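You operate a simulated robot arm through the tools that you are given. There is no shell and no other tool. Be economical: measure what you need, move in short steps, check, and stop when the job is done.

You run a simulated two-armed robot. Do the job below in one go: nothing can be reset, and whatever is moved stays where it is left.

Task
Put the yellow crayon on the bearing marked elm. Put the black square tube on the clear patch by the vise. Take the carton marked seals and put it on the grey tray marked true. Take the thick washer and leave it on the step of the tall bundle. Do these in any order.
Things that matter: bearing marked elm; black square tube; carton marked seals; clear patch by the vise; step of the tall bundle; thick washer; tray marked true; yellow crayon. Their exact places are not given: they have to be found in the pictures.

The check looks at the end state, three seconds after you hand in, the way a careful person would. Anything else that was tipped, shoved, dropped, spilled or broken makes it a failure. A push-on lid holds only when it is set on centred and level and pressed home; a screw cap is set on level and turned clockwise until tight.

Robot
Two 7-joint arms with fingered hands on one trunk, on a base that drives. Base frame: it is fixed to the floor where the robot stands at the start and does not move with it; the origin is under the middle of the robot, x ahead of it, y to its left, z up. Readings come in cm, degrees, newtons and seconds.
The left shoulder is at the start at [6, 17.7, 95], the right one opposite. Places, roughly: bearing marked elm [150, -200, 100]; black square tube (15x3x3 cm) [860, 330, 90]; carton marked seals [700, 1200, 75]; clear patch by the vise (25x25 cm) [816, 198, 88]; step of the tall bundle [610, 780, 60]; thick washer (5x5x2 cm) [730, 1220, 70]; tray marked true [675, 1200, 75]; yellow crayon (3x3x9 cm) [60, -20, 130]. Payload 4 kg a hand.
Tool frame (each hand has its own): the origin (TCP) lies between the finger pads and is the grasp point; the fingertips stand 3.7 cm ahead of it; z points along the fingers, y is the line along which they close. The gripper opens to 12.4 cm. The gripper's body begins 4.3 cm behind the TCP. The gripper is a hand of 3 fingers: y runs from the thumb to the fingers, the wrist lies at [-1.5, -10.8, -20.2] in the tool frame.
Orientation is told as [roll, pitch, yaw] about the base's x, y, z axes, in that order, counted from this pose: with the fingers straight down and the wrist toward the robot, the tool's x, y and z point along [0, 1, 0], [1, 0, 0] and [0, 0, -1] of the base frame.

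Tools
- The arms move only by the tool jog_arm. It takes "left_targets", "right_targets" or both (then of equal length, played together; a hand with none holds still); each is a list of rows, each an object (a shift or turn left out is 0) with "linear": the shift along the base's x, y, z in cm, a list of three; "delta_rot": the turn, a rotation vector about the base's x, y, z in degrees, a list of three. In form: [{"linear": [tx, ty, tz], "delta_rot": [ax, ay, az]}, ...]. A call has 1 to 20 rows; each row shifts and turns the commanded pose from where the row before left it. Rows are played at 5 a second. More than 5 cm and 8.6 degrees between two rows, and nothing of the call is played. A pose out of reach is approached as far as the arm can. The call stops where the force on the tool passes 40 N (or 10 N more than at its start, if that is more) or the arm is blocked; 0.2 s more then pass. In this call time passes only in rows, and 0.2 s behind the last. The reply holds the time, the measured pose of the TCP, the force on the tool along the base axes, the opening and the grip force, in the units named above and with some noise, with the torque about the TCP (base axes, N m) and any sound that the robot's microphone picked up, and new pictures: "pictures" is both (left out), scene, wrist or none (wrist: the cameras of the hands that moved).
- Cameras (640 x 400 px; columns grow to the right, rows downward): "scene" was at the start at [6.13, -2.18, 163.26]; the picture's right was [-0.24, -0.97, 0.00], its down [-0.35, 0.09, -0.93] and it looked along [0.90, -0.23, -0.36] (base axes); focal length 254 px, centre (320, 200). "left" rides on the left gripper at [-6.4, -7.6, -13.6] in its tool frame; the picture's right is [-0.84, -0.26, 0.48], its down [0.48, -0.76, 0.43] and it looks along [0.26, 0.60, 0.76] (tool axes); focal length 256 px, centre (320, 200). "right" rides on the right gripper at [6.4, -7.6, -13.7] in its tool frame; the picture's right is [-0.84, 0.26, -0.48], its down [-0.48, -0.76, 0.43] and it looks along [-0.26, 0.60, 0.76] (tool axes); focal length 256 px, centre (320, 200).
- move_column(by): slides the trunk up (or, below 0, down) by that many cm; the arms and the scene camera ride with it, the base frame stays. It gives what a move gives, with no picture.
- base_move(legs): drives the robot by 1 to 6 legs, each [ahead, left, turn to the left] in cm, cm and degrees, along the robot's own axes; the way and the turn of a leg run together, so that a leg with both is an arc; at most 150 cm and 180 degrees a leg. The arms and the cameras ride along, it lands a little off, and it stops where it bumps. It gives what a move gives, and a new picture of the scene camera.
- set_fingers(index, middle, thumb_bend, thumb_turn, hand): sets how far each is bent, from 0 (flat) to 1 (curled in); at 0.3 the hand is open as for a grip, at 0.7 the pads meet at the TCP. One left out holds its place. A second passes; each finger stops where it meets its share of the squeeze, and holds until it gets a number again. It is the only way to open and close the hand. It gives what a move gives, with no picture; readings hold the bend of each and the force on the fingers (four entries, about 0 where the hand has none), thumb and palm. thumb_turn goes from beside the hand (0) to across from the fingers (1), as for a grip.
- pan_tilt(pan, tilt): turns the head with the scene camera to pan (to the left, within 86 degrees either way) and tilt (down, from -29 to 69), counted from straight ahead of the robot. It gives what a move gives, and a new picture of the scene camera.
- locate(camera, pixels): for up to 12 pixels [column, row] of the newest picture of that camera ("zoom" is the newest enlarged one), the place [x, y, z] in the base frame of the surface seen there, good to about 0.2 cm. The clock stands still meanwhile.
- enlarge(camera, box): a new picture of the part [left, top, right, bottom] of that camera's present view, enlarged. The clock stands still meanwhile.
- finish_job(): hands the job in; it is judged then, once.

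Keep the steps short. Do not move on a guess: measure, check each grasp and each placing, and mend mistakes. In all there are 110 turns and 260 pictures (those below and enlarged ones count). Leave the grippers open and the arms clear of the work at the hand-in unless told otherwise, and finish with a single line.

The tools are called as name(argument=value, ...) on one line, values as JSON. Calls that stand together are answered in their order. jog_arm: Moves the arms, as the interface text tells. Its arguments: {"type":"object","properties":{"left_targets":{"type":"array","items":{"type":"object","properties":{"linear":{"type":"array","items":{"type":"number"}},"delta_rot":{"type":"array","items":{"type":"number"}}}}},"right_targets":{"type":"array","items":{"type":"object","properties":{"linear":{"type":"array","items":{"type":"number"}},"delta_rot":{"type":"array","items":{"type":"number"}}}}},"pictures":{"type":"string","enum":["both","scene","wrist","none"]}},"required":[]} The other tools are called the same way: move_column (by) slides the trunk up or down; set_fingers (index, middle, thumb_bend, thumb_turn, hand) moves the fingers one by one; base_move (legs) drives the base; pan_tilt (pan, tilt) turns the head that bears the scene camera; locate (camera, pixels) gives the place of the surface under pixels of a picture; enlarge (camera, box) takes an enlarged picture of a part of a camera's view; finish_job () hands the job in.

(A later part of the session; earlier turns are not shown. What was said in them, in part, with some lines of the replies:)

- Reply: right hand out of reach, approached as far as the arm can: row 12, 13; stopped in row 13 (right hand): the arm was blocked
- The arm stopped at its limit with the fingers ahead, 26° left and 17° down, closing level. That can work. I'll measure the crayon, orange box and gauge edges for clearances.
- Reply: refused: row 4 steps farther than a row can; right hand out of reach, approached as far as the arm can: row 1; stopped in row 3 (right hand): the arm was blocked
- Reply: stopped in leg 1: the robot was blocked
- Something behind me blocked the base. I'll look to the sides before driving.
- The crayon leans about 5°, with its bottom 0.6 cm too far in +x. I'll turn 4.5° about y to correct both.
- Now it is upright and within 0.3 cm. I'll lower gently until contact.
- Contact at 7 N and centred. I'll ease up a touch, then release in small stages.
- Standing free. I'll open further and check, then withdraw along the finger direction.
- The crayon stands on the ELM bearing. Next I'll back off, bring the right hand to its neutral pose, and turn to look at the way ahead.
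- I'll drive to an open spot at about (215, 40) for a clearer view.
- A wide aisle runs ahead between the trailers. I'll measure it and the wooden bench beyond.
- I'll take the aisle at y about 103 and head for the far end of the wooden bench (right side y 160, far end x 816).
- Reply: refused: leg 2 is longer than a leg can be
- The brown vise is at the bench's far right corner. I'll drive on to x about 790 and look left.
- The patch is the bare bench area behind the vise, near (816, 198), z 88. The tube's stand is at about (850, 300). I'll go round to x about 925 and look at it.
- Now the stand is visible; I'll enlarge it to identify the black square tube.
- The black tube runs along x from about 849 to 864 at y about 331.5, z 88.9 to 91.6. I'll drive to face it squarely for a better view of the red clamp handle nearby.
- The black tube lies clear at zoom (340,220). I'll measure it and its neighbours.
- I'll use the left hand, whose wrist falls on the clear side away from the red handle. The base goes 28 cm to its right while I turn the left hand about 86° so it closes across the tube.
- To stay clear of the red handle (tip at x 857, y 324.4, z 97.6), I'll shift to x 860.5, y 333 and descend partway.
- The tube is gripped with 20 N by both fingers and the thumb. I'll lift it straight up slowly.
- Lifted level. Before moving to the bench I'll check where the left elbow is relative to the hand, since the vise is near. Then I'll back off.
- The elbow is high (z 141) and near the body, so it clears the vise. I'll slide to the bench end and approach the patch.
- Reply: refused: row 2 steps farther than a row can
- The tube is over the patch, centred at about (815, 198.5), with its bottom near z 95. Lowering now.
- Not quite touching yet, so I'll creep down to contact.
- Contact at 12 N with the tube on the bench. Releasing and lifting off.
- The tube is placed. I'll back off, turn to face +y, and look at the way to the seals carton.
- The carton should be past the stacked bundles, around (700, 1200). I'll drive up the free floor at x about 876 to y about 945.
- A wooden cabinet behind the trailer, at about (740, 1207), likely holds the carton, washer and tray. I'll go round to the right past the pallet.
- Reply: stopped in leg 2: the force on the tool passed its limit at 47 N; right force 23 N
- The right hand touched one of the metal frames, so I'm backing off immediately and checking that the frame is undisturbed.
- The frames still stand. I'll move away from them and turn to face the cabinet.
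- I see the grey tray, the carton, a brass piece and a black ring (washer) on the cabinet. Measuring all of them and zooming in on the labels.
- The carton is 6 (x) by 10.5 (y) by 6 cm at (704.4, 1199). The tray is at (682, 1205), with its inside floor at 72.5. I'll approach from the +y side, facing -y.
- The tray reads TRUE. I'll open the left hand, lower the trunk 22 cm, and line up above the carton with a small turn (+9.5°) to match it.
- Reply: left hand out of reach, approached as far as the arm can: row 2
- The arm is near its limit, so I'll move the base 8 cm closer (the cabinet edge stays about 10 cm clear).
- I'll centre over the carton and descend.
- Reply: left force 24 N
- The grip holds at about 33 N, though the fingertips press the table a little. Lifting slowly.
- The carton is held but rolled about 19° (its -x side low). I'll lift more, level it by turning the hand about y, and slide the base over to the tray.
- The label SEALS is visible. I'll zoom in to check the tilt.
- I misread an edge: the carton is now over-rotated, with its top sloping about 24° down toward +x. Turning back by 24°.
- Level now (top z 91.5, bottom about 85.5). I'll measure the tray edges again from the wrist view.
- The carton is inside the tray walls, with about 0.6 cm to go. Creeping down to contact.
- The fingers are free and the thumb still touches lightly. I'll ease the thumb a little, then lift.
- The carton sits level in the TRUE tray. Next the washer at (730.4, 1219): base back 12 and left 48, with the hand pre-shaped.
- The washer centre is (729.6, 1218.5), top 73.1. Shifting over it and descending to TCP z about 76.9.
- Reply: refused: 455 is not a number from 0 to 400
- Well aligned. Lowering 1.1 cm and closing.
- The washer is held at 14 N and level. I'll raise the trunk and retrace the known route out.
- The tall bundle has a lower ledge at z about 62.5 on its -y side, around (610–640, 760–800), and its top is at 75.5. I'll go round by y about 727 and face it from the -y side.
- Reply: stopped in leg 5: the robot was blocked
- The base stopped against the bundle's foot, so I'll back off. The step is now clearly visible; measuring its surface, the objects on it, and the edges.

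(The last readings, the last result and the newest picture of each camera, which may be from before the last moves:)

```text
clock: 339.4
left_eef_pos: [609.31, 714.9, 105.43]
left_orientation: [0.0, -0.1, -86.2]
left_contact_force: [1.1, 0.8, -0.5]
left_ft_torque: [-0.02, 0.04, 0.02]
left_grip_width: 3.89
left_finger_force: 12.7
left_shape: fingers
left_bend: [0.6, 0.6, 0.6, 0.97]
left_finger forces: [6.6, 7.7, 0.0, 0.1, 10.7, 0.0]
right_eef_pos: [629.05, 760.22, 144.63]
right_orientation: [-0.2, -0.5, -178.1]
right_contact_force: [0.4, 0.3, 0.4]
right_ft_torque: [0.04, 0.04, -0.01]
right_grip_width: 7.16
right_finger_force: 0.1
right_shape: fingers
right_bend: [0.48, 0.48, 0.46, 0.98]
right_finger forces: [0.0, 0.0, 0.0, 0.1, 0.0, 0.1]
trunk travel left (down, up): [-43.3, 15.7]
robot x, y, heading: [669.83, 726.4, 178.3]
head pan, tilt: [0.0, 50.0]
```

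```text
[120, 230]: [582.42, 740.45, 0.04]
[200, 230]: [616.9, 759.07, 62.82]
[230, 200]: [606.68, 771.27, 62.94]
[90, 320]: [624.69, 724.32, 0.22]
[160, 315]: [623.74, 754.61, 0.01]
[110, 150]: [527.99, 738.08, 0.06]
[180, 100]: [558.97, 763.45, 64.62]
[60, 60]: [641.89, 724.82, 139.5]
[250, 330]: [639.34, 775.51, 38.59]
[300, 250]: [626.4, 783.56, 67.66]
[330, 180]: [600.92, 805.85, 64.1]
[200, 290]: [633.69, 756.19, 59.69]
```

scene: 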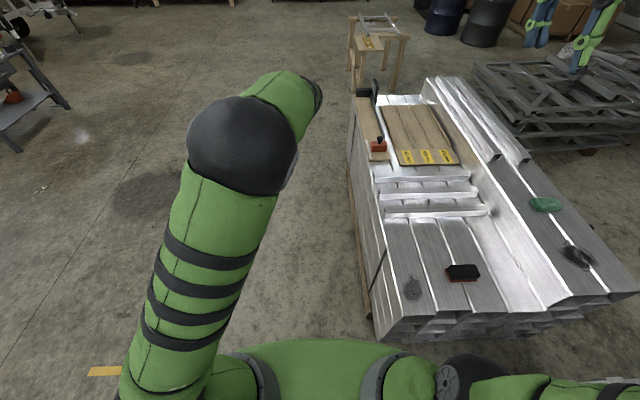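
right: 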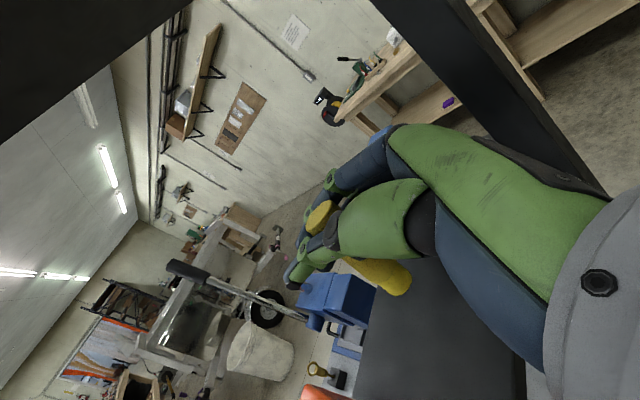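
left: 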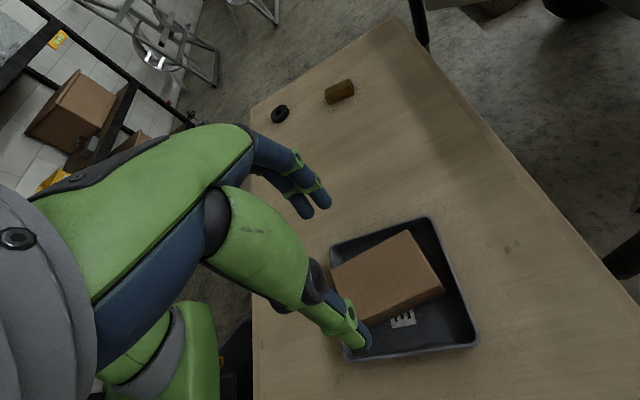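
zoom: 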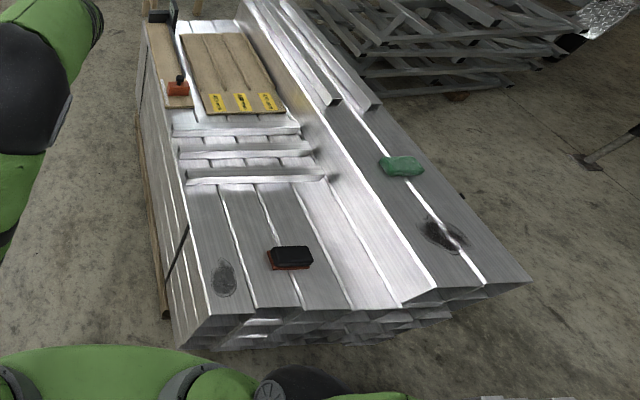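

The step surface is z 62.8, with free area around (606–618, 760–790) between the slats and the black brush. I'll approach from the -y side: shift, turn to face +y, then close in.

base_move(legs=[[20, 37, 0], [0, 0, -88], [0, 25, 0], [16, 0, 0]])

enlarge(camera="left", box=[0, 0, 640, 400])

```text
clock: 348.2
left_eef_pos: [609.49, 766.13, 105.26]
left_orientation: [0.1, -0.1, -173.9]
left_contact_force: [0.6, 0.1, -0.1]
left_ft_torque: [-0.03, -0.01, -0.02]
left_grip_width: 1.32
left_finger_force: 0.1
left_shape: fingers
left_bend: [0.66, 0.66, 0.66, 0.98]
left_finger forces: [0.0, 0.0, 0.0, 0.1, 0.1, 0.1]
right_eef_pos: [655.41, 748.39, 144.52]
right_orientation: [-0.2, -0.5, 94.2]
right_contact_force: [1.0, -0.3, 0.0]
right_ft_torque: [-0.04, -0.01, 0.02]
right_grip_width: 7.17
right_finger_force: 0.0
right_shape: fingers
right_bend: [0.48, 0.48, 0.46, 0.98]
right_finger forces: [0.1, 0.0, 0.0, 0.1, 0.0, 0.1]
trunk travel left (down, up): [-43.3, 15.7]
robot x, y, heading: [624.13, 706.4, 90.3]
head pan, tilt: [0.0, 50.0]
```

scene: 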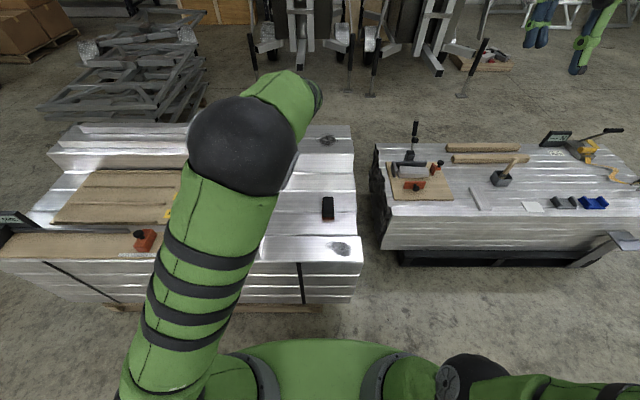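

```text
1.00 times, centred on (320, 200) of left (not enlarged: the box is as wide or as high as the picture)
```

zoom: 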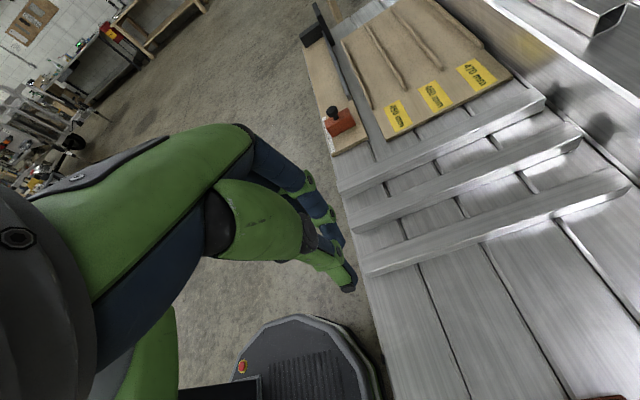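

The washer slipped out during the last drive. I need to find it, so I'll look down at the floor around here.

pan_tilt(pan=30, tilt=65)

pan_tilt(pan=-40, tilt=60)

pan_tilt(pan=-86, tilt=55)

pan_tilt(pan=80, tilt=50)

```text
clock: 349.1
left_eef_pos: [609.56, 766.07, 105.37]
left_orientation: [0.0, -0.1, -173.8]
left_contact_force: [-0.8, 0.0, 0.2]
left_ft_torque: [-0.01, -0.01, -0.03]
left_grip_width: 1.29
left_finger_force: 0.1
left_shape: fingers
left_bend: [0.66, 0.66, 0.66, 0.98]
left_finger forces: [0.0, 0.0, 0.0, 0.1, 0.0, 0.0]
right_eef_pos: [655.54, 748.18, 144.57]
right_orientation: [-0.2, -0.5, 94.2]
right_contact_force: [-0.1, -0.3, 0.0]
right_ft_torque: [0.03, 0.01, -0.03]
right_grip_width: 7.13
right_finger_force: 0.1
right_shape: fingers
right_bend: [0.48, 0.48, 0.46, 0.98]
right_finger forces: [0.0, 0.0, 0.1, 0.0, 0.1, 0.0]
trunk travel left (down, up): [-43.3, 15.7]
robot x, y, heading: [623.98, 706.2, 90.1]
head pan, tilt: [30.0, 65.0]
```

scene: 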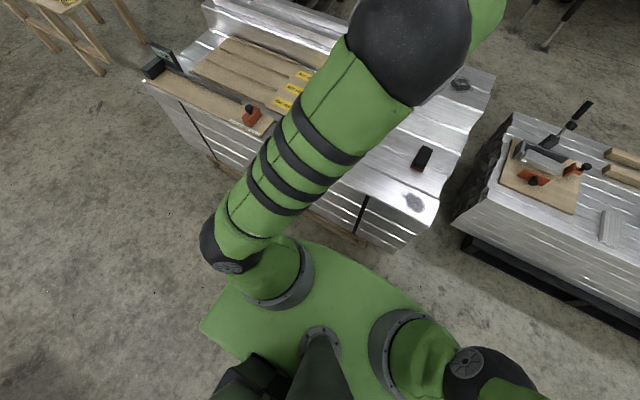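

```text
clock: 350.5
left_eef_pos: [609.47, 766.0, 105.24]
left_orientation: [0.1, 0.0, -173.7]
left_contact_force: [-0.1, 0.4, -0.8]
left_ft_torque: [-0.04, -0.02, 0.01]
left_grip_width: 1.31
left_finger_force: 0.0
left_shape: fingers
left_bend: [0.66, 0.66, 0.66, 0.98]
left_finger forces: [0.1, 0.1, 0.0, 0.0, 0.1, 0.1]
right_eef_pos: [655.56, 748.13, 144.57]
right_orientation: [-0.2, -0.6, 94.2]
right_contact_force: [0.0, 0.3, 0.4]
right_ft_torque: [-0.03, 0.0, 0.03]
right_grip_width: 7.17
right_finger_force: 0.1
right_shape: fingers
right_bend: [0.48, 0.48, 0.46, 0.98]
right_finger forces: [0.0, 0.1, 0.0, 0.0, 0.0, 0.0]
trunk travel left (down, up): [-43.3, 15.7]
robot x, y, heading: [623.77, 706.18, 90.3]
head pan, tilt: [-40.0, 60.0]
```

scene: 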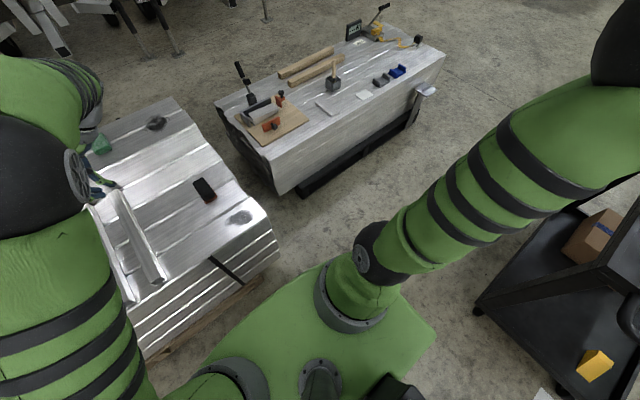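

```text
clock: 351.6
left_eef_pos: [609.44, 766.03, 105.33]
left_orientation: [0.1, 0.0, -173.7]
left_contact_force: [0.1, -0.2, 0.1]
left_ft_torque: [-0.04, 0.01, 0.03]
left_grip_width: 1.33
left_finger_force: 0.1
left_shape: fingers
left_bend: [0.66, 0.66, 0.66, 0.98]
left_finger forces: [0.1, 0.0, 0.0, 0.0, 0.0, 0.0]
right_eef_pos: [655.52, 748.21, 144.51]
right_orientation: [-0.2, -0.5, 94.3]
right_contact_force: [-0.9, -0.3, 0.3]
right_ft_torque: [0.01, -0.01, 0.01]
right_grip_width: 7.15
right_finger_force: 0.1
right_shape: fingers
right_bend: [0.48, 0.48, 0.46, 0.98]
right_finger forces: [0.0, 0.1, 0.0, 0.1, 0.0, 0.0]
trunk travel left (down, up): [-43.3, 15.7]
robot x, y, heading: [623.66, 706.4, 90.3]
head pan, tilt: [-85.9, 55.0]
```

scene: 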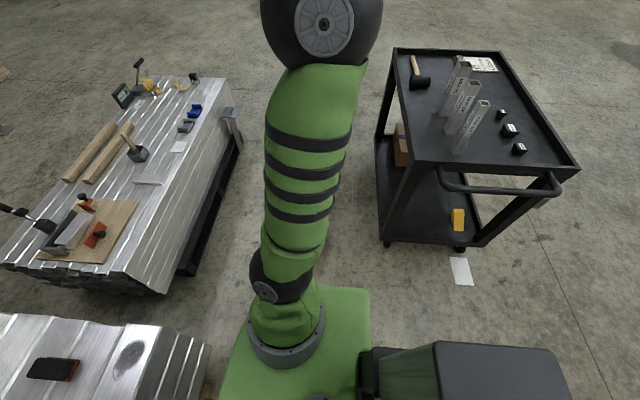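

```text
clock: 354.2
left_eef_pos: [609.6, 766.03, 105.4]
left_orientation: [0.0, -0.1, -173.8]
left_contact_force: [0.3, -0.2, 0.2]
left_ft_torque: [0.02, 0.0, -0.02]
left_grip_width: 1.31
left_finger_force: 0.1
left_shape: fingers
left_bend: [0.66, 0.66, 0.66, 0.98]
left_finger forces: [0.0, 0.1, 0.0, 0.1, 0.0, 0.0]
right_eef_pos: [655.4, 748.23, 144.49]
right_orientation: [-0.1, -0.6, 94.2]
right_contact_force: [-0.3, 0.5, 0.6]
right_ft_torque: [0.03, -0.01, -0.02]
right_grip_width: 7.16
right_finger_force: 0.1
right_shape: fingers
right_bend: [0.48, 0.48, 0.46, 0.98]
right_finger forces: [0.1, 0.0, 0.0, 0.0, 0.0, 0.0]
trunk travel left (down, up): [-43.3, 15.7]
robot x, y, heading: [624.14, 705.99, 90.6]
head pan, tilt: [80.0, 50.0]
```

scene: 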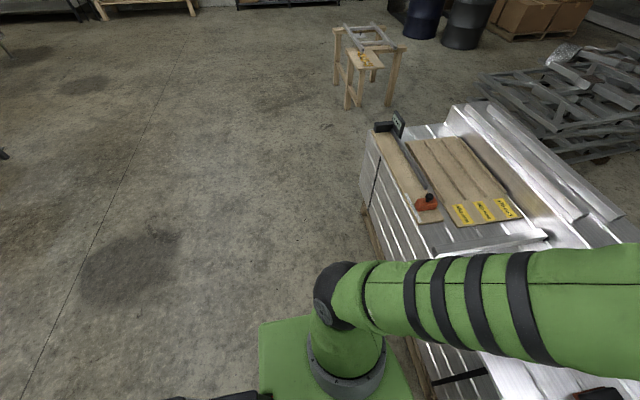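

Not in view yet; it may be hidden just in front of or under me. I'll check the right wrist camera and zoom into the left one.

enlarge(camera="right", box=[0, 0, 640, 400])

enlarge(camera="left", box=[100, 150, 500, 400])

```text
1.00 times, centred on (320, 200) of right (not enlarged: the box is as wide or as high as the picture)
```

zoom: 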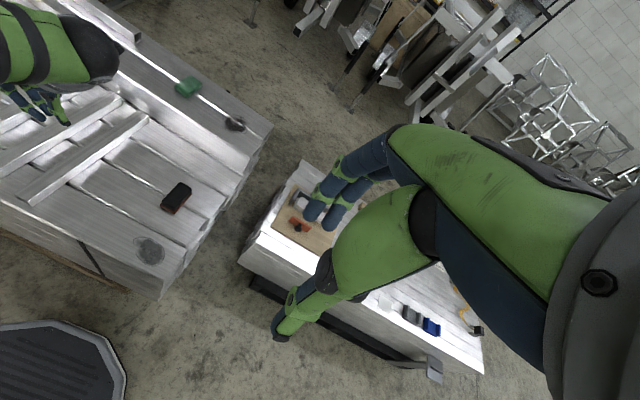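

```text
1.60 times, centred on (300, 275) of left
```

zoom: 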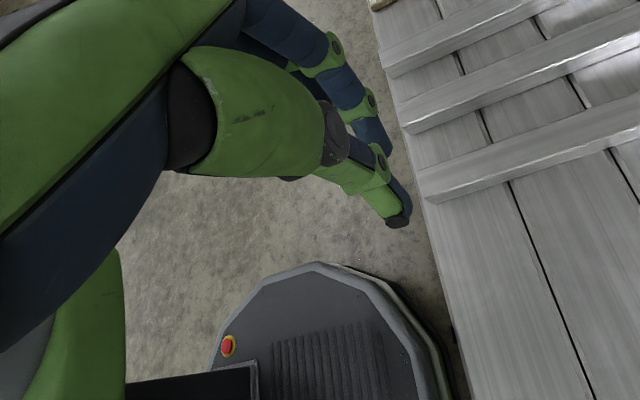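

enlarge(camera="scene", box=[120, 100, 440, 400])

pan_tilt(pan=86, tilt=69)

pan_tilt(pan=-86, tilt=69)

```text
1.33 times, centred on (280, 250) of scene
```

zoom: 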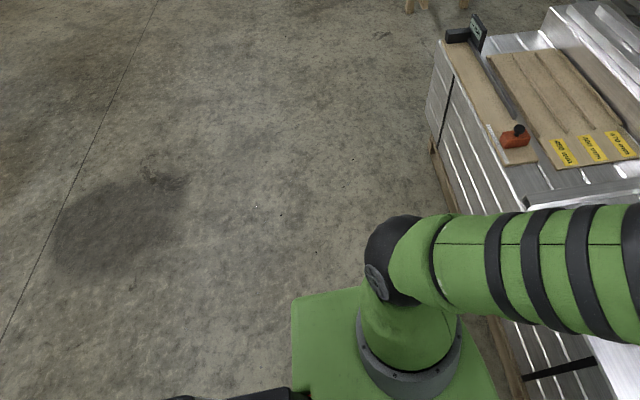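

```text
clock: 355.0
left_eef_pos: [609.47, 766.01, 105.32]
left_orientation: [0.1, -0.1, -173.8]
left_contact_force: [-1.1, -0.2, 1.0]
left_ft_torque: [0.03, -0.02, 0.01]
left_grip_width: 1.35
left_finger_force: 0.0
left_shape: fingers
left_bend: [0.66, 0.66, 0.66, 0.98]
left_finger forces: [0.0, 0.1, 0.0, 0.0, 0.1, 0.1]
right_eef_pos: [655.45, 748.29, 144.5]
right_orientation: [-0.2, -0.5, 94.3]
right_contact_force: [0.2, 1.5, -0.3]
right_ft_torque: [0.01, 0.01, 0.01]
right_grip_width: 7.16
right_finger_force: 0.1
right_shape: fingers
right_bend: [0.48, 0.48, 0.46, 0.98]
right_finger forces: [0.1, 0.0, 0.0, 0.1, 0.0, 0.1]
trunk travel left (down, up): [-43.3, 15.7]
robot x, y, heading: [624.04, 706.04, 90.1]
head pan, tilt: [85.9, 68.8]
```

scene: 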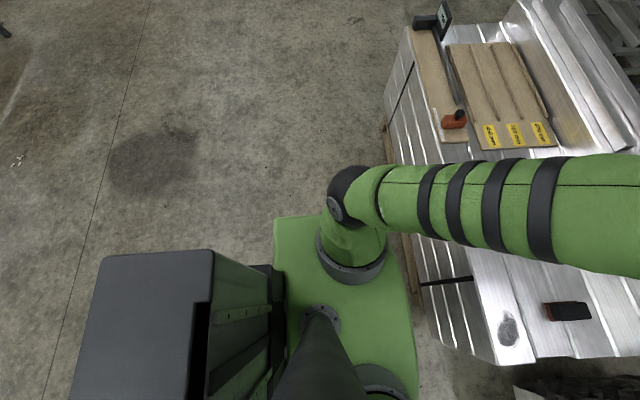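

```text
clock: 357.6
left_eef_pos: [609.52, 766.02, 105.3]
left_orientation: [0.0, -0.1, -173.9]
left_contact_force: [-0.6, 0.4, 0.6]
left_ft_torque: [-0.02, -0.02, 0.0]
left_grip_width: 1.34
left_finger_force: 0.0
left_shape: fingers
left_bend: [0.66, 0.66, 0.66, 0.98]
left_finger forces: [0.0, 0.1, 0.0, 0.1, 0.1, 0.0]
right_eef_pos: [655.49, 748.2, 144.53]
right_orientation: [-0.2, -0.4, 94.2]
right_contact_force: [0.4, 0.0, 0.8]
right_ft_torque: [-0.01, -0.04, 0.0]
right_grip_width: 7.15
right_finger_force: 0.1
right_shape: fingers
right_bend: [0.48, 0.48, 0.46, 0.98]
right_finger forces: [0.0, 0.0, 0.0, 0.0, 0.0, 0.0]
trunk travel left (down, up): [-43.3, 15.7]
robot x, y, heading: [623.93, 705.95, 90.0]
head pan, tilt: [-85.9, 68.8]
```

scene: 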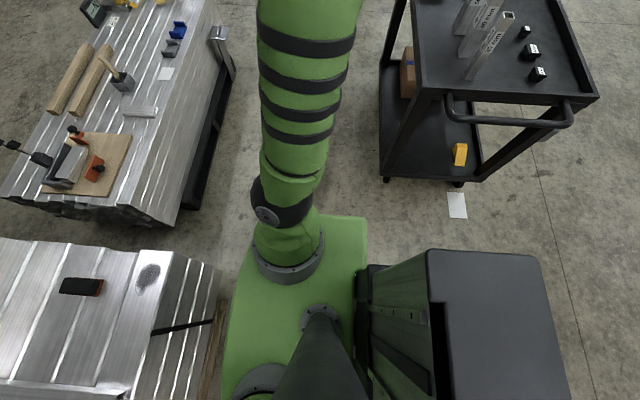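

Still hidden, so I'll back straight off to uncover the floor under and in front of the base.

base_move(legs=[[-70, 0, 0]])

pan_tilt(pan=0, tilt=55)

```text
clock: 361.5
left_eef_pos: [609.73, 695.16, 105.34]
left_orientation: [0.0, 0.0, -173.6]
left_contact_force: [0.2, 0.3, 0.2]
left_ft_torque: [0.02, 0.01, -0.01]
left_grip_width: 1.32
left_finger_force: 0.1
left_shape: fingers
left_bend: [0.66, 0.66, 0.66, 0.98]
left_finger forces: [0.1, 0.0, 0.1, 0.0, 0.0, 0.0]
right_eef_pos: [655.71, 677.54, 144.53]
right_orientation: [-0.3, -0.5, 94.4]
right_contact_force: [0.7, -1.3, 0.6]
right_ft_torque: [0.03, -0.01, 0.0]
right_grip_width: 7.17
right_finger_force: 0.2
right_shape: fingers
right_bend: [0.48, 0.48, 0.46, 0.98]
right_finger forces: [0.0, 0.0, 0.0, 0.0, 0.0, 0.0]
trunk travel left (down, up): [-43.3, 15.7]
robot x, y, heading: [624.13, 635.38, 90.6]
head pan, tilt: [-85.9, 68.8]
```

scene: 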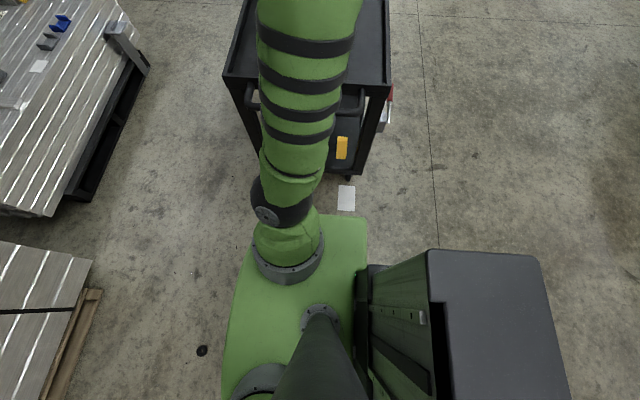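

```text
clock: 363.1
left_eef_pos: [609.63, 695.19, 105.29]
left_orientation: [0.0, -0.2, -173.7]
left_contact_force: [0.4, 0.0, -0.9]
left_ft_torque: [0.0, 0.02, 0.0]
left_grip_width: 1.33
left_finger_force: 0.1
left_shape: fingers
left_bend: [0.66, 0.66, 0.66, 0.98]
left_finger forces: [0.0, 0.1, 0.0, 0.0, 0.1, 0.1]
right_eef_pos: [655.68, 677.54, 144.4]
right_orientation: [-0.2, -0.4, 94.5]
right_contact_force: [-0.8, -0.3, 0.7]
right_ft_torque: [-0.02, -0.02, 0.02]
right_grip_width: 7.18
right_finger_force: 0.0
right_shape: fingers
right_bend: [0.48, 0.48, 0.46, 0.98]
right_finger forces: [0.1, 0.0, 0.0, 0.0, 0.0, 0.0]
trunk travel left (down, up): [-43.3, 15.7]
robot x, y, heading: [624.53, 635.25, 90.5]
head pan, tilt: [0.0, 55.0]
```

scene: 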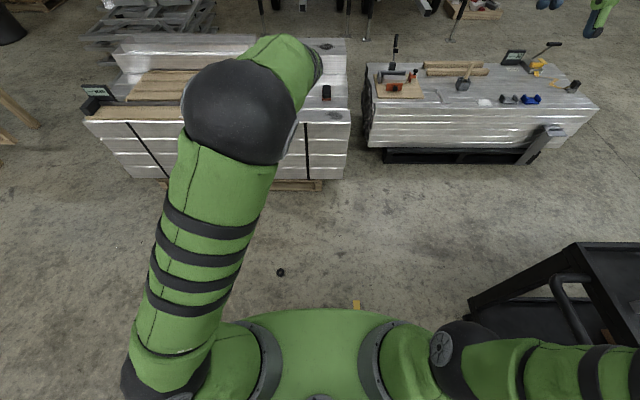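

There it is: a black ring on the floor at scene (281,272). I'll zoom in and measure it.

enlarge(camera="scene", box=[256, 257, 306, 287])

locate(camera="zoom", pixels=[[320, 190], [270, 190], [360, 190], [310, 150], [310, 235], [250, 250]])

```text
12.80 times, centred on (281, 272) of scene
```

zoom: 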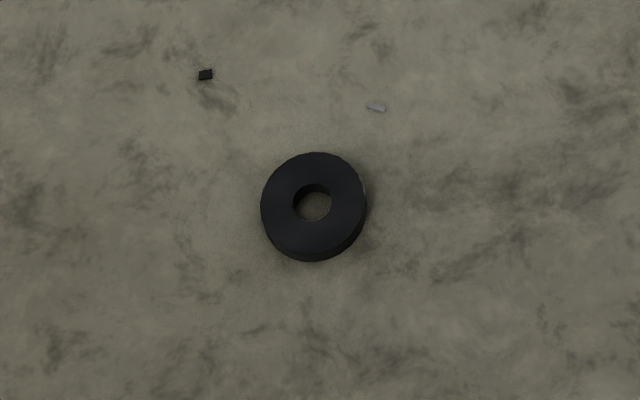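

```text
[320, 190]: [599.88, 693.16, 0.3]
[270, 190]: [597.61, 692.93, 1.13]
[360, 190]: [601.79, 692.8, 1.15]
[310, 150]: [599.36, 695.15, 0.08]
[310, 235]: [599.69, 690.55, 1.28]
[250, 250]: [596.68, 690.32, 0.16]
```

The washer lies flat at (599.7, 692.5) on the floor. I'll open the hand, lower the trunk fully, and bring the left hand down over it in stages.

set_fingers(hand="left", index=0.43, middle=0.43, thumb_bend=0.43)

move_column(by=-42)

jog_arm(left_targets=[{"linear": [-2.5, -0.7, -4]}, {"linear": [-2.5, -0.7, -4]}, {"linear": [-2.5, -0.7, -4]}, {"linear": [-2.1, -0.5, -4]}, {"linear": [0, 0, -5]}, {"linear": [0, 0, -5]}, {"linear": [0, 0, -5]}, {"linear": [0, 0, -5]}], pictures="wrist")

```text
clock: 364.1
left_eef_pos: [609.77, 695.28, 105.28]
left_orientation: [-0.1, -0.1, -173.5]
left_contact_force: [1.0, -0.4, 0.3]
left_ft_torque: [0.0, -0.01, 0.03]
left_grip_width: 8.35
left_finger_force: 0.0
left_shape: fingers
left_bend: [0.43, 0.43, 0.43, 0.98]
left_finger forces: [0.0, 0.0, 0.1, 0.0, 0.0, 0.0]
right_eef_pos: [655.68, 677.48, 144.58]
right_orientation: [-0.3, -0.6, 94.4]
right_contact_force: [0.0, -0.5, 0.4]
right_ft_torque: [0.01, 0.0, 0.01]
right_grip_width: 7.13
right_finger_force: 0.0
right_shape: fingers
right_bend: [0.48, 0.48, 0.46, 0.98]
right_finger forces: [0.0, 0.0, 0.0, 0.0, 0.0, 0.0]
trunk travel left (down, up): [-43.3, 15.7]
robot x, y, heading: [624.7, 635.29, 90.7]
head pan, tilt: [0.0, 55.0]
```

```text
refused: -42 is not a number from -40 to 40
```

```text
clock: 365.9
left_eef_pos: [599.89, 692.73, 69.12]
left_orientation: [0.2, -0.1, -173.5]
left_contact_force: [0.0, 0.0, -0.3]
left_ft_torque: [0.0, 0.0, 0.0]
left_grip_width: 8.38
left_finger_force: 0.1
left_shape: fingers
left_bend: [0.43, 0.43, 0.43, 0.98]
left_finger forces: [0.2, 0.0, 0.0, 0.1, 0.0, 0.0]
right_eef_pos: [655.73, 677.64, 144.53]
right_orientation: [-0.3, -0.5, 94.3]
right_contact_force: [-0.2, -0.3, -0.1]
right_ft_torque: [0.05, -0.01, 0.0]
right_grip_width: 7.14
right_finger_force: 0.1
right_shape: fingers
right_bend: [0.48, 0.48, 0.46, 0.98]
right_finger forces: [0.0, 0.1, 0.0, 0.0, 0.1, 0.0]
trunk travel left (down, up): [-43.3, 15.7]
robot x, y, heading: [624.35, 634.98, 90.4]
head pan, tilt: [0.0, 55.0]
```

left: 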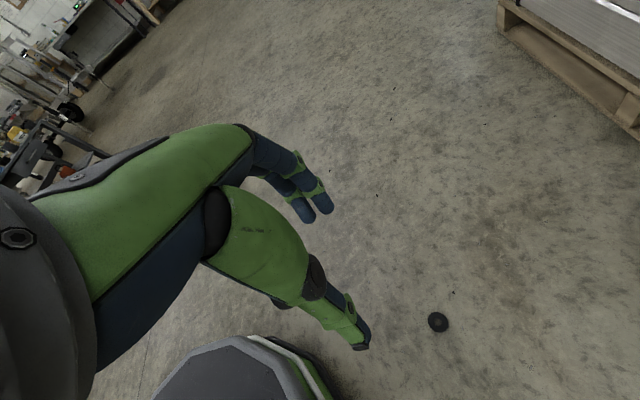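

move_column(by=-38)

jog_arm(left_targets=[{"linear": [0, 0, -4.5]}, {"linear": [0, 0, -4.5]}, {"linear": [0, 0, -4.5]}, {"linear": [0, 0, -4.5]}, {"linear": [0, 0, -4]}], pictures="wrist")

enlarge(camera="left", box=[200, 130, 480, 360])

```text
clock: 369.6
left_eef_pos: [600.11, 692.73, 31.28]
left_orientation: [0.1, -0.1, -173.6]
left_contact_force: [0.3, -0.5, 0.0]
left_ft_torque: [-0.04, 0.01, -0.02]
left_grip_width: 8.37
left_finger_force: 0.0
left_shape: fingers
left_bend: [0.43, 0.43, 0.43, 0.98]
left_finger forces: [0.0, 0.1, 0.1, 0.0, 0.0, 0.1]
right_eef_pos: [655.77, 677.57, 106.49]
right_orientation: [-0.3, -0.5, 94.4]
right_contact_force: [-0.5, -0.4, 0.8]
right_ft_torque: [0.01, 0.02, -0.03]
right_grip_width: 7.12
right_finger_force: 0.2
right_shape: fingers
right_bend: [0.48, 0.48, 0.46, 0.98]
right_finger forces: [0.0, 0.1, 0.1, 0.1, 0.0, 0.0]
trunk travel left (down, up): [-5.3, 53.7]
robot x, y, heading: [624.69, 635.62, 90.3]
head pan, tilt: [0.0, 55.0]
```

```text
clock: 370.8
left_eef_pos: [600.03, 692.76, 9.18]
left_orientation: [0.0, 0.0, -173.6]
left_contact_force: [-0.5, 0.0, 0.5]
left_ft_torque: [0.04, -0.04, 0.02]
left_grip_width: 8.4
left_finger_force: 0.0
left_shape: fingers
left_bend: [0.43, 0.43, 0.43, 0.98]
left_finger forces: [0.0, 0.0, 0.0, 0.0, 0.0, 0.0]
right_eef_pos: [655.69, 677.6, 106.57]
right_orientation: [-0.3, -0.5, 94.3]
right_contact_force: [-0.4, -0.3, -0.2]
right_ft_torque: [0.01, -0.02, 0.01]
right_grip_width: 7.15
right_finger_force: 0.1
right_shape: fingers
right_bend: [0.48, 0.48, 0.46, 0.98]
right_finger forces: [0.0, 0.1, 0.0, 0.0, 0.0, 0.0]
trunk travel left (down, up): [-5.3, 53.7]
robot x, y, heading: [624.35, 635.2, 90.6]
head pan, tilt: [0.0, 55.0]
```

left: 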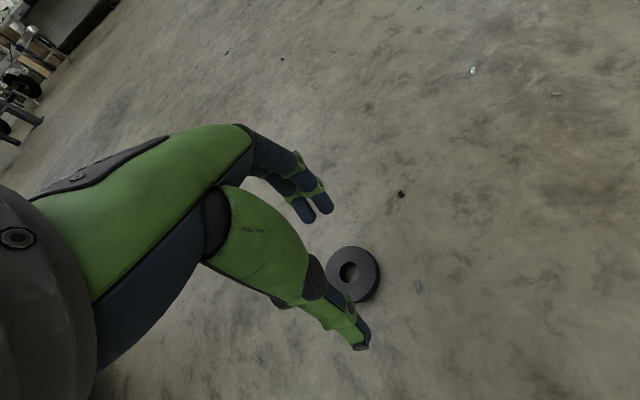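

```text
1.74 times, centred on (340, 245) of left
5 turns are left
```

zoom: 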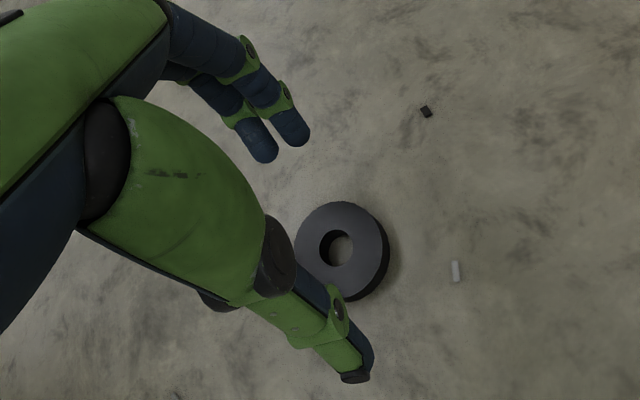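

Only 5 turns are left, so I'll batch: align, close firmly, lift, and raise to clear the bundle.

jog_arm(left_targets=[{"linear": [-0.5, 0, -2]}, {"linear": [0, 0, -2]}, {"linear": [0, 0, -0.7]}], pictures="none")

set_fingers(hand="left", index=0.7, middle=0.7, thumb_bend=0.7)

jog_arm(left_targets=[{"linear": [0, 0, 1]}, {"linear": [0, 0, 2]}, {"linear": [0, 0, 2.5]}, {"linear": [0, 0, 2.5]}], pictures="none")

move_column(by=40)

move_column(by=12)

jog_arm(left_targets=[{"linear": [0, 0, 3.7]}, {"linear": [0, 0, 3.7]}, {"linear": [0, 0, 3.7]}, {"linear": [0, 0, 3.7]}, {"linear": [0, 0, 3.7]}, {"linear": [0, 0, 3.5]}], pictures="wrist")

enlarge(camera="left", box=[200, 130, 480, 360])

```text
clock: 371.6
left_eef_pos: [599.54, 692.65, 4.79]
left_orientation: [-0.1, 0.1, -173.7]
left_contact_force: [0.1, -0.1, -0.7]
left_ft_torque: [-0.02, -0.01, 0.01]
left_grip_width: 8.37
left_finger_force: 0.1
left_shape: fingers
left_bend: [0.43, 0.43, 0.43, 0.98]
left_finger forces: [0.0, 0.0, 0.0, 0.0, 0.0, 0.0]
right_eef_pos: [655.62, 677.51, 106.43]
right_orientation: [-0.3, -0.5, 94.4]
right_contact_force: [0.3, 0.7, -0.9]
right_ft_torque: [0.01, 0.01, -0.01]
right_grip_width: 7.17
right_finger_force: 0.2
right_shape: fingers
right_bend: [0.48, 0.48, 0.46, 0.98]
right_finger forces: [0.0, 0.1, 0.0, 0.0, 0.0, 0.1]
trunk travel left (down, up): [-5.3, 53.7]
robot x, y, heading: [623.93, 635.18, 90.5]
head pan, tilt: [0.0, 55.0]
```

```text
clock: 372.6
left_eef_pos: [599.48, 692.69, 4.7]
left_orientation: [0.0, -0.1, -173.6]
left_contact_force: [-1.0, -0.4, 2.5]
left_ft_torque: [-0.02, 0.09, -0.02]
left_grip_width: 3.53
left_finger_force: 18.5
left_shape: fingers
left_bend: [0.62, 0.6, 0.61, 0.96]
left_finger forces: [9.6, 10.5, 0.1, 0.0, 16.9, 0.0]
right_eef_pos: [655.76, 677.55, 106.5]
right_orientation: [-0.2, -0.5, 94.3]
right_contact_force: [-0.9, -1.0, -0.5]
right_ft_torque: [-0.02, 0.0, 0.02]
right_grip_width: 7.16
right_finger_force: 0.0
right_shape: fingers
right_bend: [0.48, 0.48, 0.46, 0.98]
right_finger forces: [0.0, 0.1, 0.0, 0.0, 0.0, 0.0]
trunk travel left (down, up): [-5.3, 53.7]
robot x, y, heading: [624.69, 635.06, 90.7]
head pan, tilt: [0.0, 55.0]
```

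```text
clock: 373.6
left_eef_pos: [599.44, 692.62, 12.48]
left_orientation: [0.2, -0.1, -173.5]
left_contact_force: [-0.3, 0.2, 0.2]
left_ft_torque: [0.03, -0.04, -0.02]
left_grip_width: 3.53
left_finger_force: 18.2
left_shape: fingers
left_bend: [0.62, 0.6, 0.61, 0.96]
left_finger forces: [8.8, 9.9, 0.1, 0.0, 17.0, 0.1]
right_eef_pos: [655.85, 677.62, 106.57]
right_orientation: [-0.3, -0.5, 94.4]
right_contact_force: [-0.4, 0.4, 0.0]
right_ft_torque: [-0.06, 0.04, 0.01]
right_grip_width: 7.14
right_finger_force: 0.1
right_shape: fingers
right_bend: [0.48, 0.48, 0.46, 0.98]
right_finger forces: [0.0, 0.1, 0.1, 0.1, 0.0, 0.1]
trunk travel left (down, up): [-5.3, 53.7]
robot x, y, heading: [624.7, 635.15, 90.6]
head pan, tilt: [0.0, 55.0]
```

```text
clock: 377.4
left_eef_pos: [599.42, 692.71, 52.46]
left_orientation: [0.0, -0.1, -173.6]
left_contact_force: [0.4, -0.9, -0.3]
left_ft_torque: [-0.01, 0.03, 0.02]
left_grip_width: 3.5
left_finger_force: 17.5
left_shape: fingers
left_bend: [0.62, 0.6, 0.61, 0.96]
left_finger forces: [8.9, 9.9, 0.0, 0.0, 16.9, 0.1]
right_eef_pos: [655.73, 677.51, 146.5]
right_orientation: [-0.3, -0.5, 94.4]
right_contact_force: [0.2, 0.2, 0.5]
right_ft_torque: [-0.02, 0.0, 0.01]
right_grip_width: 7.13
right_finger_force: 0.1
right_shape: fingers
right_bend: [0.48, 0.48, 0.46, 0.98]
right_finger forces: [0.0, 0.1, 0.0, 0.0, 0.0, 0.0]
trunk travel left (down, up): [-45.3, 13.7]
robot x, y, heading: [623.94, 635.05, 90.4]
head pan, tilt: [0.0, 55.0]
```

```text
clock: 378.9
left_eef_pos: [599.41, 692.82, 64.43]
left_orientation: [0.1, -0.1, -173.6]
left_contact_force: [-0.2, 0.0, -0.6]
left_ft_torque: [-0.03, 0.02, 0.02]
left_grip_width: 3.52
left_finger_force: 17.8
left_shape: fingers
left_bend: [0.62, 0.6, 0.61, 0.96]
left_finger forces: [8.9, 9.8, 0.0, 0.0, 16.9, 0.0]
right_eef_pos: [655.68, 677.64, 158.53]
right_orientation: [-0.4, -0.4, 94.4]
right_contact_force: [0.0, -0.3, -0.4]
right_ft_torque: [0.0, -0.01, -0.02]
right_grip_width: 7.16
right_finger_force: 0.0
right_shape: fingers
right_bend: [0.48, 0.48, 0.46, 0.98]
right_finger forces: [0.0, 0.1, 0.0, 0.0, 0.1, 0.0]
trunk travel left (down, up): [-57.3, 1.7]
robot x, y, heading: [624.34, 634.97, 90.4]
head pan, tilt: [0.0, 55.0]
```

```text
clock: 380.3
left_eef_pos: [599.36, 692.71, 86.55]
left_orientation: [0.1, -0.1, -173.6]
left_contact_force: [-0.4, -0.2, -0.4]
left_ft_torque: [0.02, 0.0, 0.04]
left_grip_width: 3.51
left_finger_force: 18.1
left_shape: fingers
left_bend: [0.62, 0.6, 0.61, 0.96]
left_finger forces: [8.9, 9.8, 0.1, 0.0, 16.7, 0.0]
right_eef_pos: [655.7, 677.61, 158.45]
right_orientation: [-0.4, -0.5, 94.5]
right_contact_force: [-0.8, -0.5, -1.0]
right_ft_torque: [0.03, 0.04, 0.02]
right_grip_width: 7.16
right_finger_force: 0.1
right_shape: fingers
right_bend: [0.48, 0.48, 0.46, 0.98]
right_finger forces: [0.1, 0.0, 0.0, 0.1, 0.0, 0.0]
trunk travel left (down, up): [-57.3, 1.7]
robot x, y, heading: [624.21, 635.74, 90.4]
head pan, tilt: [0.0, 55.0]
```

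left: 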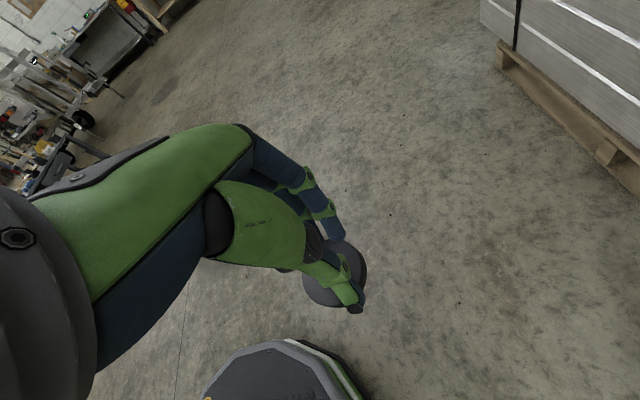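

```text
1.74 times, centred on (340, 245) of left
4 turns are left
```

zoom: 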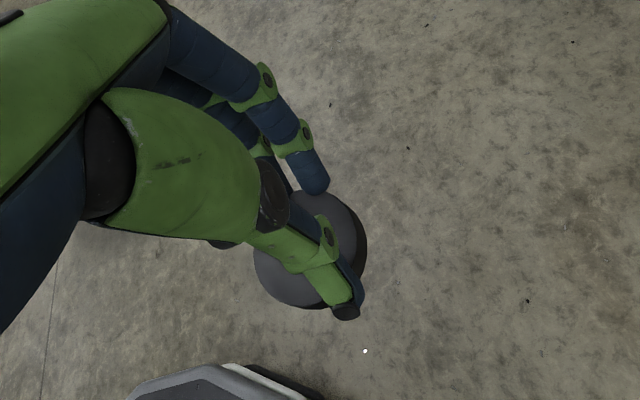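

The washer is held firmly at 18 N. I'll drive gently to the step, extend the hand over it, and take views to measure.

base_move(legs=[[24, -4, 0], [24, -4, 0], [23, -4, 0]])

jog_arm(left_targets=[{"linear": [0, 2, -2]}, {"linear": [0, 2, -2]}, {"linear": [0, 2, -2]}, {"linear": [0, 1, -2]}], pictures="wrist")

locate(camera="left", pixels=[[350, 260], [320, 300], [400, 280], [400, 320], [440, 250], [450, 330], [380, 350], [500, 300], [420, 220], [370, 230], [480, 380], [540, 350]])

enlarge(camera="left", box=[200, 130, 560, 400])

```text
clock: 384.8
left_eef_pos: [610.14, 764.32, 86.38]
left_orientation: [0.1, -0.2, -173.3]
left_contact_force: [-0.4, 0.0, -0.8]
left_ft_torque: [0.01, 0.0, -0.01]
left_grip_width: 3.52
left_finger_force: 17.9
left_shape: fingers
left_bend: [0.62, 0.6, 0.61, 0.96]
left_finger forces: [8.8, 9.8, 0.0, 0.0, 16.4, 0.0]
right_eef_pos: [666.59, 749.42, 158.51]
right_orientation: [-0.2, -0.4, 94.7]
right_contact_force: [-0.2, -0.4, 0.0]
right_ft_torque: [-0.03, 0.02, 0.0]
right_grip_width: 7.15
right_finger_force: 0.1
right_shape: fingers
right_bend: [0.48, 0.48, 0.46, 0.98]
right_finger forces: [0.0, 0.0, 0.0, 0.1, 0.1, 0.1]
trunk travel left (down, up): [-57.3, 1.7]
robot x, y, heading: [635.47, 707.07, 90.6]
head pan, tilt: [0.0, 55.0]
```

scene: 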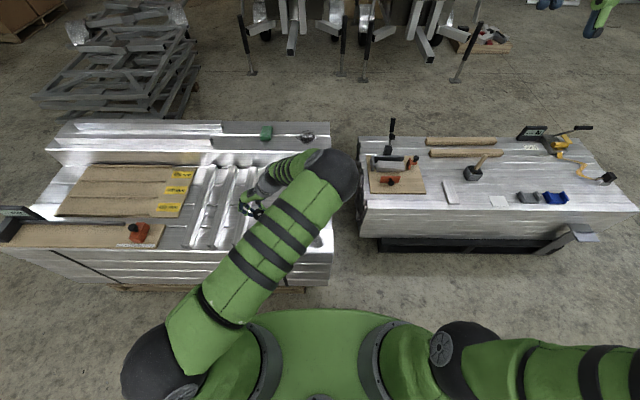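

```text
clock: 385.8
left_eef_pos: [610.02, 771.44, 78.37]
left_orientation: [0.1, 0.0, -173.4]
left_contact_force: [0.3, -0.1, 0.3]
left_ft_torque: [-0.02, -0.01, -0.01]
left_grip_width: 3.52
left_finger_force: 16.9
left_shape: fingers
left_bend: [0.62, 0.6, 0.61, 0.96]
left_finger forces: [8.8, 9.8, 0.0, 0.0, 15.8, 0.1]
right_eef_pos: [666.69, 749.35, 158.56]
right_orientation: [-0.2, -0.6, 94.7]
right_contact_force: [-0.4, -0.2, 0.6]
right_ft_torque: [-0.04, 0.0, 0.0]
right_grip_width: 7.14
right_finger_force: 0.0
right_shape: fingers
right_bend: [0.48, 0.48, 0.46, 0.98]
right_finger forces: [0.0, 0.0, 0.0, 0.0, 0.1, 0.1]
trunk travel left (down, up): [-57.3, 1.7]
robot x, y, heading: [635.37, 706.65, 90.9]
head pan, tilt: [0.0, 55.0]
```

left: 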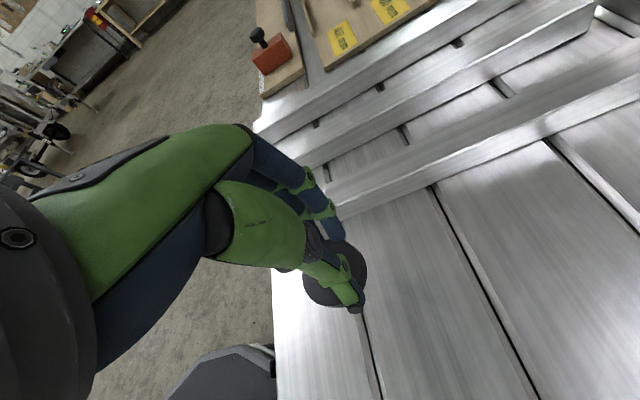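

```text
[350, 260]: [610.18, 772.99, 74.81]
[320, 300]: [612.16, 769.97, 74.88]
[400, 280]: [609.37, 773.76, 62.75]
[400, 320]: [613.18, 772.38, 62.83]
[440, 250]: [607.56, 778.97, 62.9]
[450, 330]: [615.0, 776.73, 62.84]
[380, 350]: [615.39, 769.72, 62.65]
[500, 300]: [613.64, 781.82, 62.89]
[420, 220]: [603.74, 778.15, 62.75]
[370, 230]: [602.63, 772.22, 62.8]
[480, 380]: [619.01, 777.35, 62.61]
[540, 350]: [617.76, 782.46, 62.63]
```

```text
1.48 times, centred on (380, 265) of left
3 turns are left
```

zoom: 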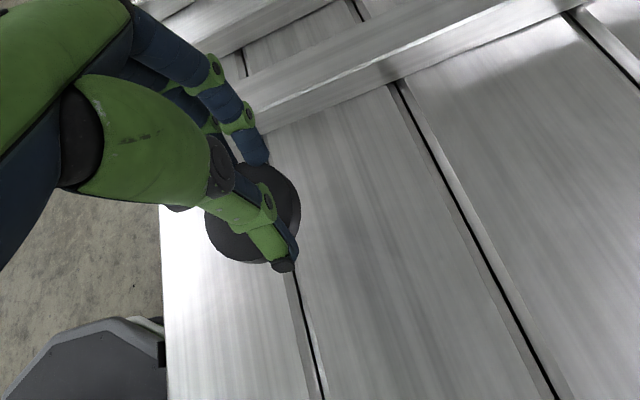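

Washer bottom is at 73.6 and the step at 62.8. I'll move to the middle of a tube face, lower 10.8 cm, release in stages and lift clear.

jog_arm(left_targets=[{"linear": [1.5, 3, -2]}, {"linear": [0, 0, -4]}, {"linear": [0, 0, -3]}, {"linear": [0, 0, -1.2]}, {"linear": [0, 0, -0.3]}, {"linear": [0, 0, -0.2]}], pictures="none")

set_fingers(hand="left", index=0.56, middle=0.56, thumb_bend=0.56)

set_fingers(hand="left", index=0.43, middle=0.43, thumb_bend=0.43)

jog_arm(left_targets=[{"linear": [0, 0, 1.5]}, {"linear": [0, 0, 3]}, {"linear": [0, 0, 4]}, {"linear": [0, 0, 4]}, {"linear": [0, -2, 4]}, {"linear": [0, -2, 4]}, {"linear": [0, -2, 4]}], pictures="wrist")

enlarge(camera="left", box=[260, 130, 580, 400])

```text
clock: 387.2
left_eef_pos: [611.56, 774.05, 67.79]
left_orientation: [0.0, -0.1, -173.3]
left_contact_force: [0.6, -0.2, 0.7]
left_ft_torque: [0.02, 0.02, -0.02]
left_grip_width: 3.5
left_finger_force: 16.5
left_shape: fingers
left_bend: [0.62, 0.61, 0.61, 0.96]
left_finger forces: [8.7, 9.6, 0.0, 0.0, 15.2, 0.0]
right_eef_pos: [666.58, 749.22, 158.41]
right_orientation: [-0.2, -0.5, 94.7]
right_contact_force: [-0.2, -0.3, -0.7]
right_ft_torque: [0.02, 0.02, 0.0]
right_grip_width: 7.13
right_finger_force: 0.0
right_shape: fingers
right_bend: [0.48, 0.48, 0.46, 0.98]
right_finger forces: [0.0, 0.1, 0.0, 0.0, 0.1, 0.0]
trunk travel left (down, up): [-57.3, 1.7]
robot x, y, heading: [635.04, 706.91, 90.8]
head pan, tilt: [0.0, 55.0]
```

```text
clock: 388.2
left_eef_pos: [611.53, 774.15, 67.84]
left_orientation: [0.0, -0.1, -173.3]
left_contact_force: [-0.3, -0.6, 0.2]
left_ft_torque: [0.03, -0.03, 0.0]
left_grip_width: 4.37
left_finger_force: 0.0
left_shape: fingers
left_bend: [0.56, 0.56, 0.56, 0.97]
left_finger forces: [0.1, 0.6, 0.0, 0.0, 0.3, 0.0]
right_eef_pos: [666.51, 749.37, 158.56]
right_orientation: [-0.1, -0.6, 94.7]
right_contact_force: [0.4, -0.6, 0.3]
right_ft_torque: [0.0, -0.01, 0.03]
right_grip_width: 7.13
right_finger_force: 0.1
right_shape: fingers
right_bend: [0.48, 0.48, 0.46, 0.98]
right_finger forces: [0.0, 0.0, 0.0, 0.0, 0.0, 0.0]
trunk travel left (down, up): [-57.3, 1.7]
robot x, y, heading: [635.15, 707.01, 90.9]
head pan, tilt: [0.0, 55.0]
```

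```text
clock: 389.2
left_eef_pos: [611.51, 774.12, 67.74]
left_orientation: [0.0, 0.0, -173.2]
left_contact_force: [0.2, 0.5, 0.3]
left_ft_torque: [-0.01, -0.01, -0.01]
left_grip_width: 8.36
left_finger_force: 0.0
left_shape: fingers
left_bend: [0.43, 0.43, 0.43, 0.97]
left_finger forces: [0.1, 0.1, 0.1, 0.2, 0.1, 0.0]
right_eef_pos: [666.62, 749.26, 158.55]
right_orientation: [-0.2, -0.5, 94.7]
right_contact_force: [0.4, -0.8, -0.9]
right_ft_torque: [-0.03, 0.0, -0.03]
right_grip_width: 7.15
right_finger_force: 0.1
right_shape: fingers
right_bend: [0.48, 0.48, 0.46, 0.98]
right_finger forces: [0.0, 0.1, 0.1, 0.0, 0.0, 0.1]
trunk travel left (down, up): [-57.3, 1.7]
robot x, y, heading: [635.52, 706.91, 91.0]
head pan, tilt: [0.0, 55.0]
```

```text
clock: 390.8
left_eef_pos: [611.63, 768.36, 92.26]
left_orientation: [0.0, -0.1, -173.3]
left_contact_force: [-0.9, 0.4, -0.9]
left_ft_torque: [-0.02, -0.02, 0.0]
left_grip_width: 8.39
left_finger_force: 0.1
left_shape: fingers
left_bend: [0.43, 0.43, 0.43, 0.98]
left_finger forces: [0.0, 0.0, 0.0, 0.1, 0.1, 0.1]
right_eef_pos: [666.78, 749.3, 158.57]
right_orientation: [-0.2, -0.6, 94.6]
right_contact_force: [-0.5, 0.1, 1.0]
right_ft_torque: [0.01, -0.01, 0.02]
right_grip_width: 7.16
right_finger_force: 0.1
right_shape: fingers
right_bend: [0.48, 0.48, 0.46, 0.98]
right_finger forces: [0.0, 0.0, 0.0, 0.0, 0.0, 0.1]
trunk travel left (down, up): [-57.3, 1.7]
robot x, y, heading: [635.08, 706.75, 90.9]
head pan, tilt: [0.0, 55.0]
```

left: 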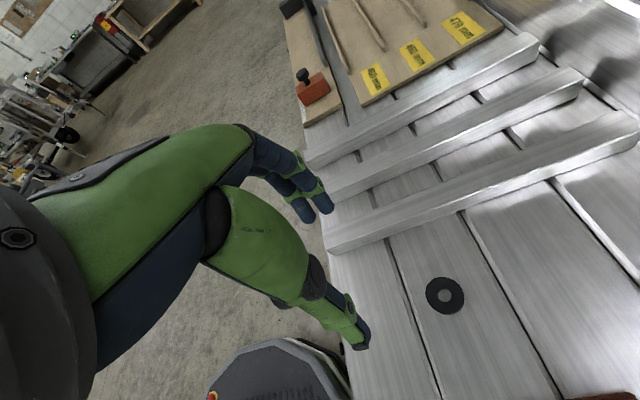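

```text
1.48 times, centred on (420, 265) of left
2 turns are left
```

zoom: 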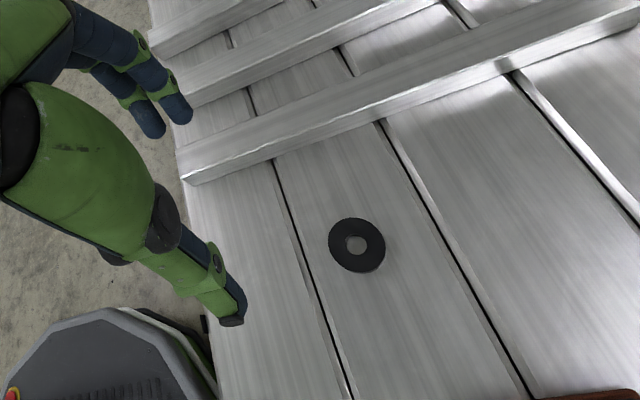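

The washer lies flat on the step. Last, I'll open both hands fully and back clear of the work.

set_fingers(hand="left", index=0.3, middle=0.3, thumb_bend=0.3)

set_fingers(hand="right", index=0.3, middle=0.3, thumb_bend=0.3)

base_move(legs=[[-45, 0, 0]])

```text
clock: 391.8
left_eef_pos: [611.55, 768.45, 92.24]
left_orientation: [0.0, -0.1, -173.4]
left_contact_force: [-0.7, -0.8, -0.4]
left_ft_torque: [0.0, -0.01, 0.02]
left_grip_width: 12.33
left_finger_force: 0.0
left_shape: fingers
left_bend: [0.3, 0.3, 0.3, 0.98]
left_finger forces: [0.0, 0.0, 0.0, 0.0, 0.0, 0.1]
right_eef_pos: [666.6, 749.24, 158.62]
right_orientation: [-0.1, -0.5, 94.6]
right_contact_force: [0.0, 0.0, 0.6]
right_ft_torque: [0.02, 0.0, 0.01]
right_grip_width: 7.16
right_finger_force: 0.1
right_shape: fingers
right_bend: [0.48, 0.48, 0.46, 0.98]
right_finger forces: [0.0, 0.1, 0.1, 0.0, 0.1, 0.0]
trunk travel left (down, up): [-57.3, 1.7]
robot x, y, heading: [634.93, 707.12, 90.5]
head pan, tilt: [0.0, 55.0]
```

```text
clock: 392.8
left_eef_pos: [611.66, 768.35, 92.27]
left_orientation: [-0.1, -0.1, -173.3]
left_contact_force: [-0.2, 0.0, -0.3]
left_ft_torque: [0.01, 0.03, 0.02]
left_grip_width: 12.31
left_finger_force: 0.0
left_shape: fingers
left_bend: [0.3, 0.3, 0.3, 0.98]
left_finger forces: [0.0, 0.0, 0.0, 0.1, 0.0, 0.0]
right_eef_pos: [666.61, 749.28, 158.47]
right_orientation: [-0.2, -0.5, 94.7]
right_contact_force: [0.2, 1.0, 0.0]
right_ft_torque: [-0.02, 0.01, 0.04]
right_grip_width: 12.31
right_finger_force: 0.1
right_shape: fingers
right_bend: [0.3, 0.3, 0.3, 0.98]
right_finger forces: [0.0, 0.0, 0.0, 0.0, 0.0, 0.0]
trunk travel left (down, up): [-57.3, 1.7]
robot x, y, heading: [635.22, 706.84, 90.8]
head pan, tilt: [0.0, 55.0]
```

```text
clock: 395.6
left_eef_pos: [612.58, 723.87, 92.22]
left_orientation: [0.0, -0.1, -173.9]
left_contact_force: [0.1, 0.4, 1.1]
left_ft_torque: [0.02, 0.01, 0.01]
left_grip_width: 12.32
left_finger_force: 0.0
left_shape: fingers
left_bend: [0.3, 0.3, 0.3, 0.98]
left_finger forces: [0.1, 0.0, 0.1, 0.1, 0.0, 0.0]
right_eef_pos: [667.42, 704.13, 158.46]
right_orientation: [-0.2, -0.5, 94.3]
right_contact_force: [0.6, 0.2, 0.0]
right_ft_torque: [0.02, 0.02, -0.01]
right_grip_width: 12.32
right_finger_force: 0.1
right_shape: fingers
right_bend: [0.3, 0.3, 0.3, 0.98]
right_finger forces: [0.0, 0.1, 0.0, 0.0, 0.0, 0.1]
trunk travel left (down, up): [-57.3, 1.7]
robot x, y, heading: [635.63, 662.11, 90.0]
head pan, tilt: [0.0, 55.0]
1 turns are left
```

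scene: 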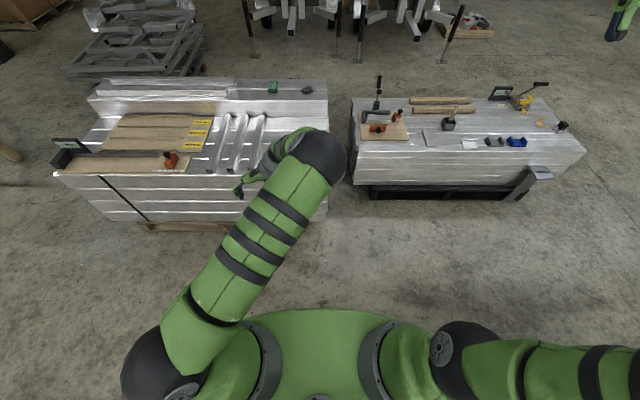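

All four items are placed, both hands are open and the arms are clear, so I'm handing in.

finish_job()

```text
The job is handed in.
```

I placed all four items and handed in: crayon on the ELM bearing, black tube on the patch by the vise, SEALS carton in the TRUE tray, and washer on the tall bundle's step. On the way I dropped the washer once and picked it up again, and I bumped the rear bench, a metal frame and the bundle's foot (the frame still stood; I didn't re-check the bench).
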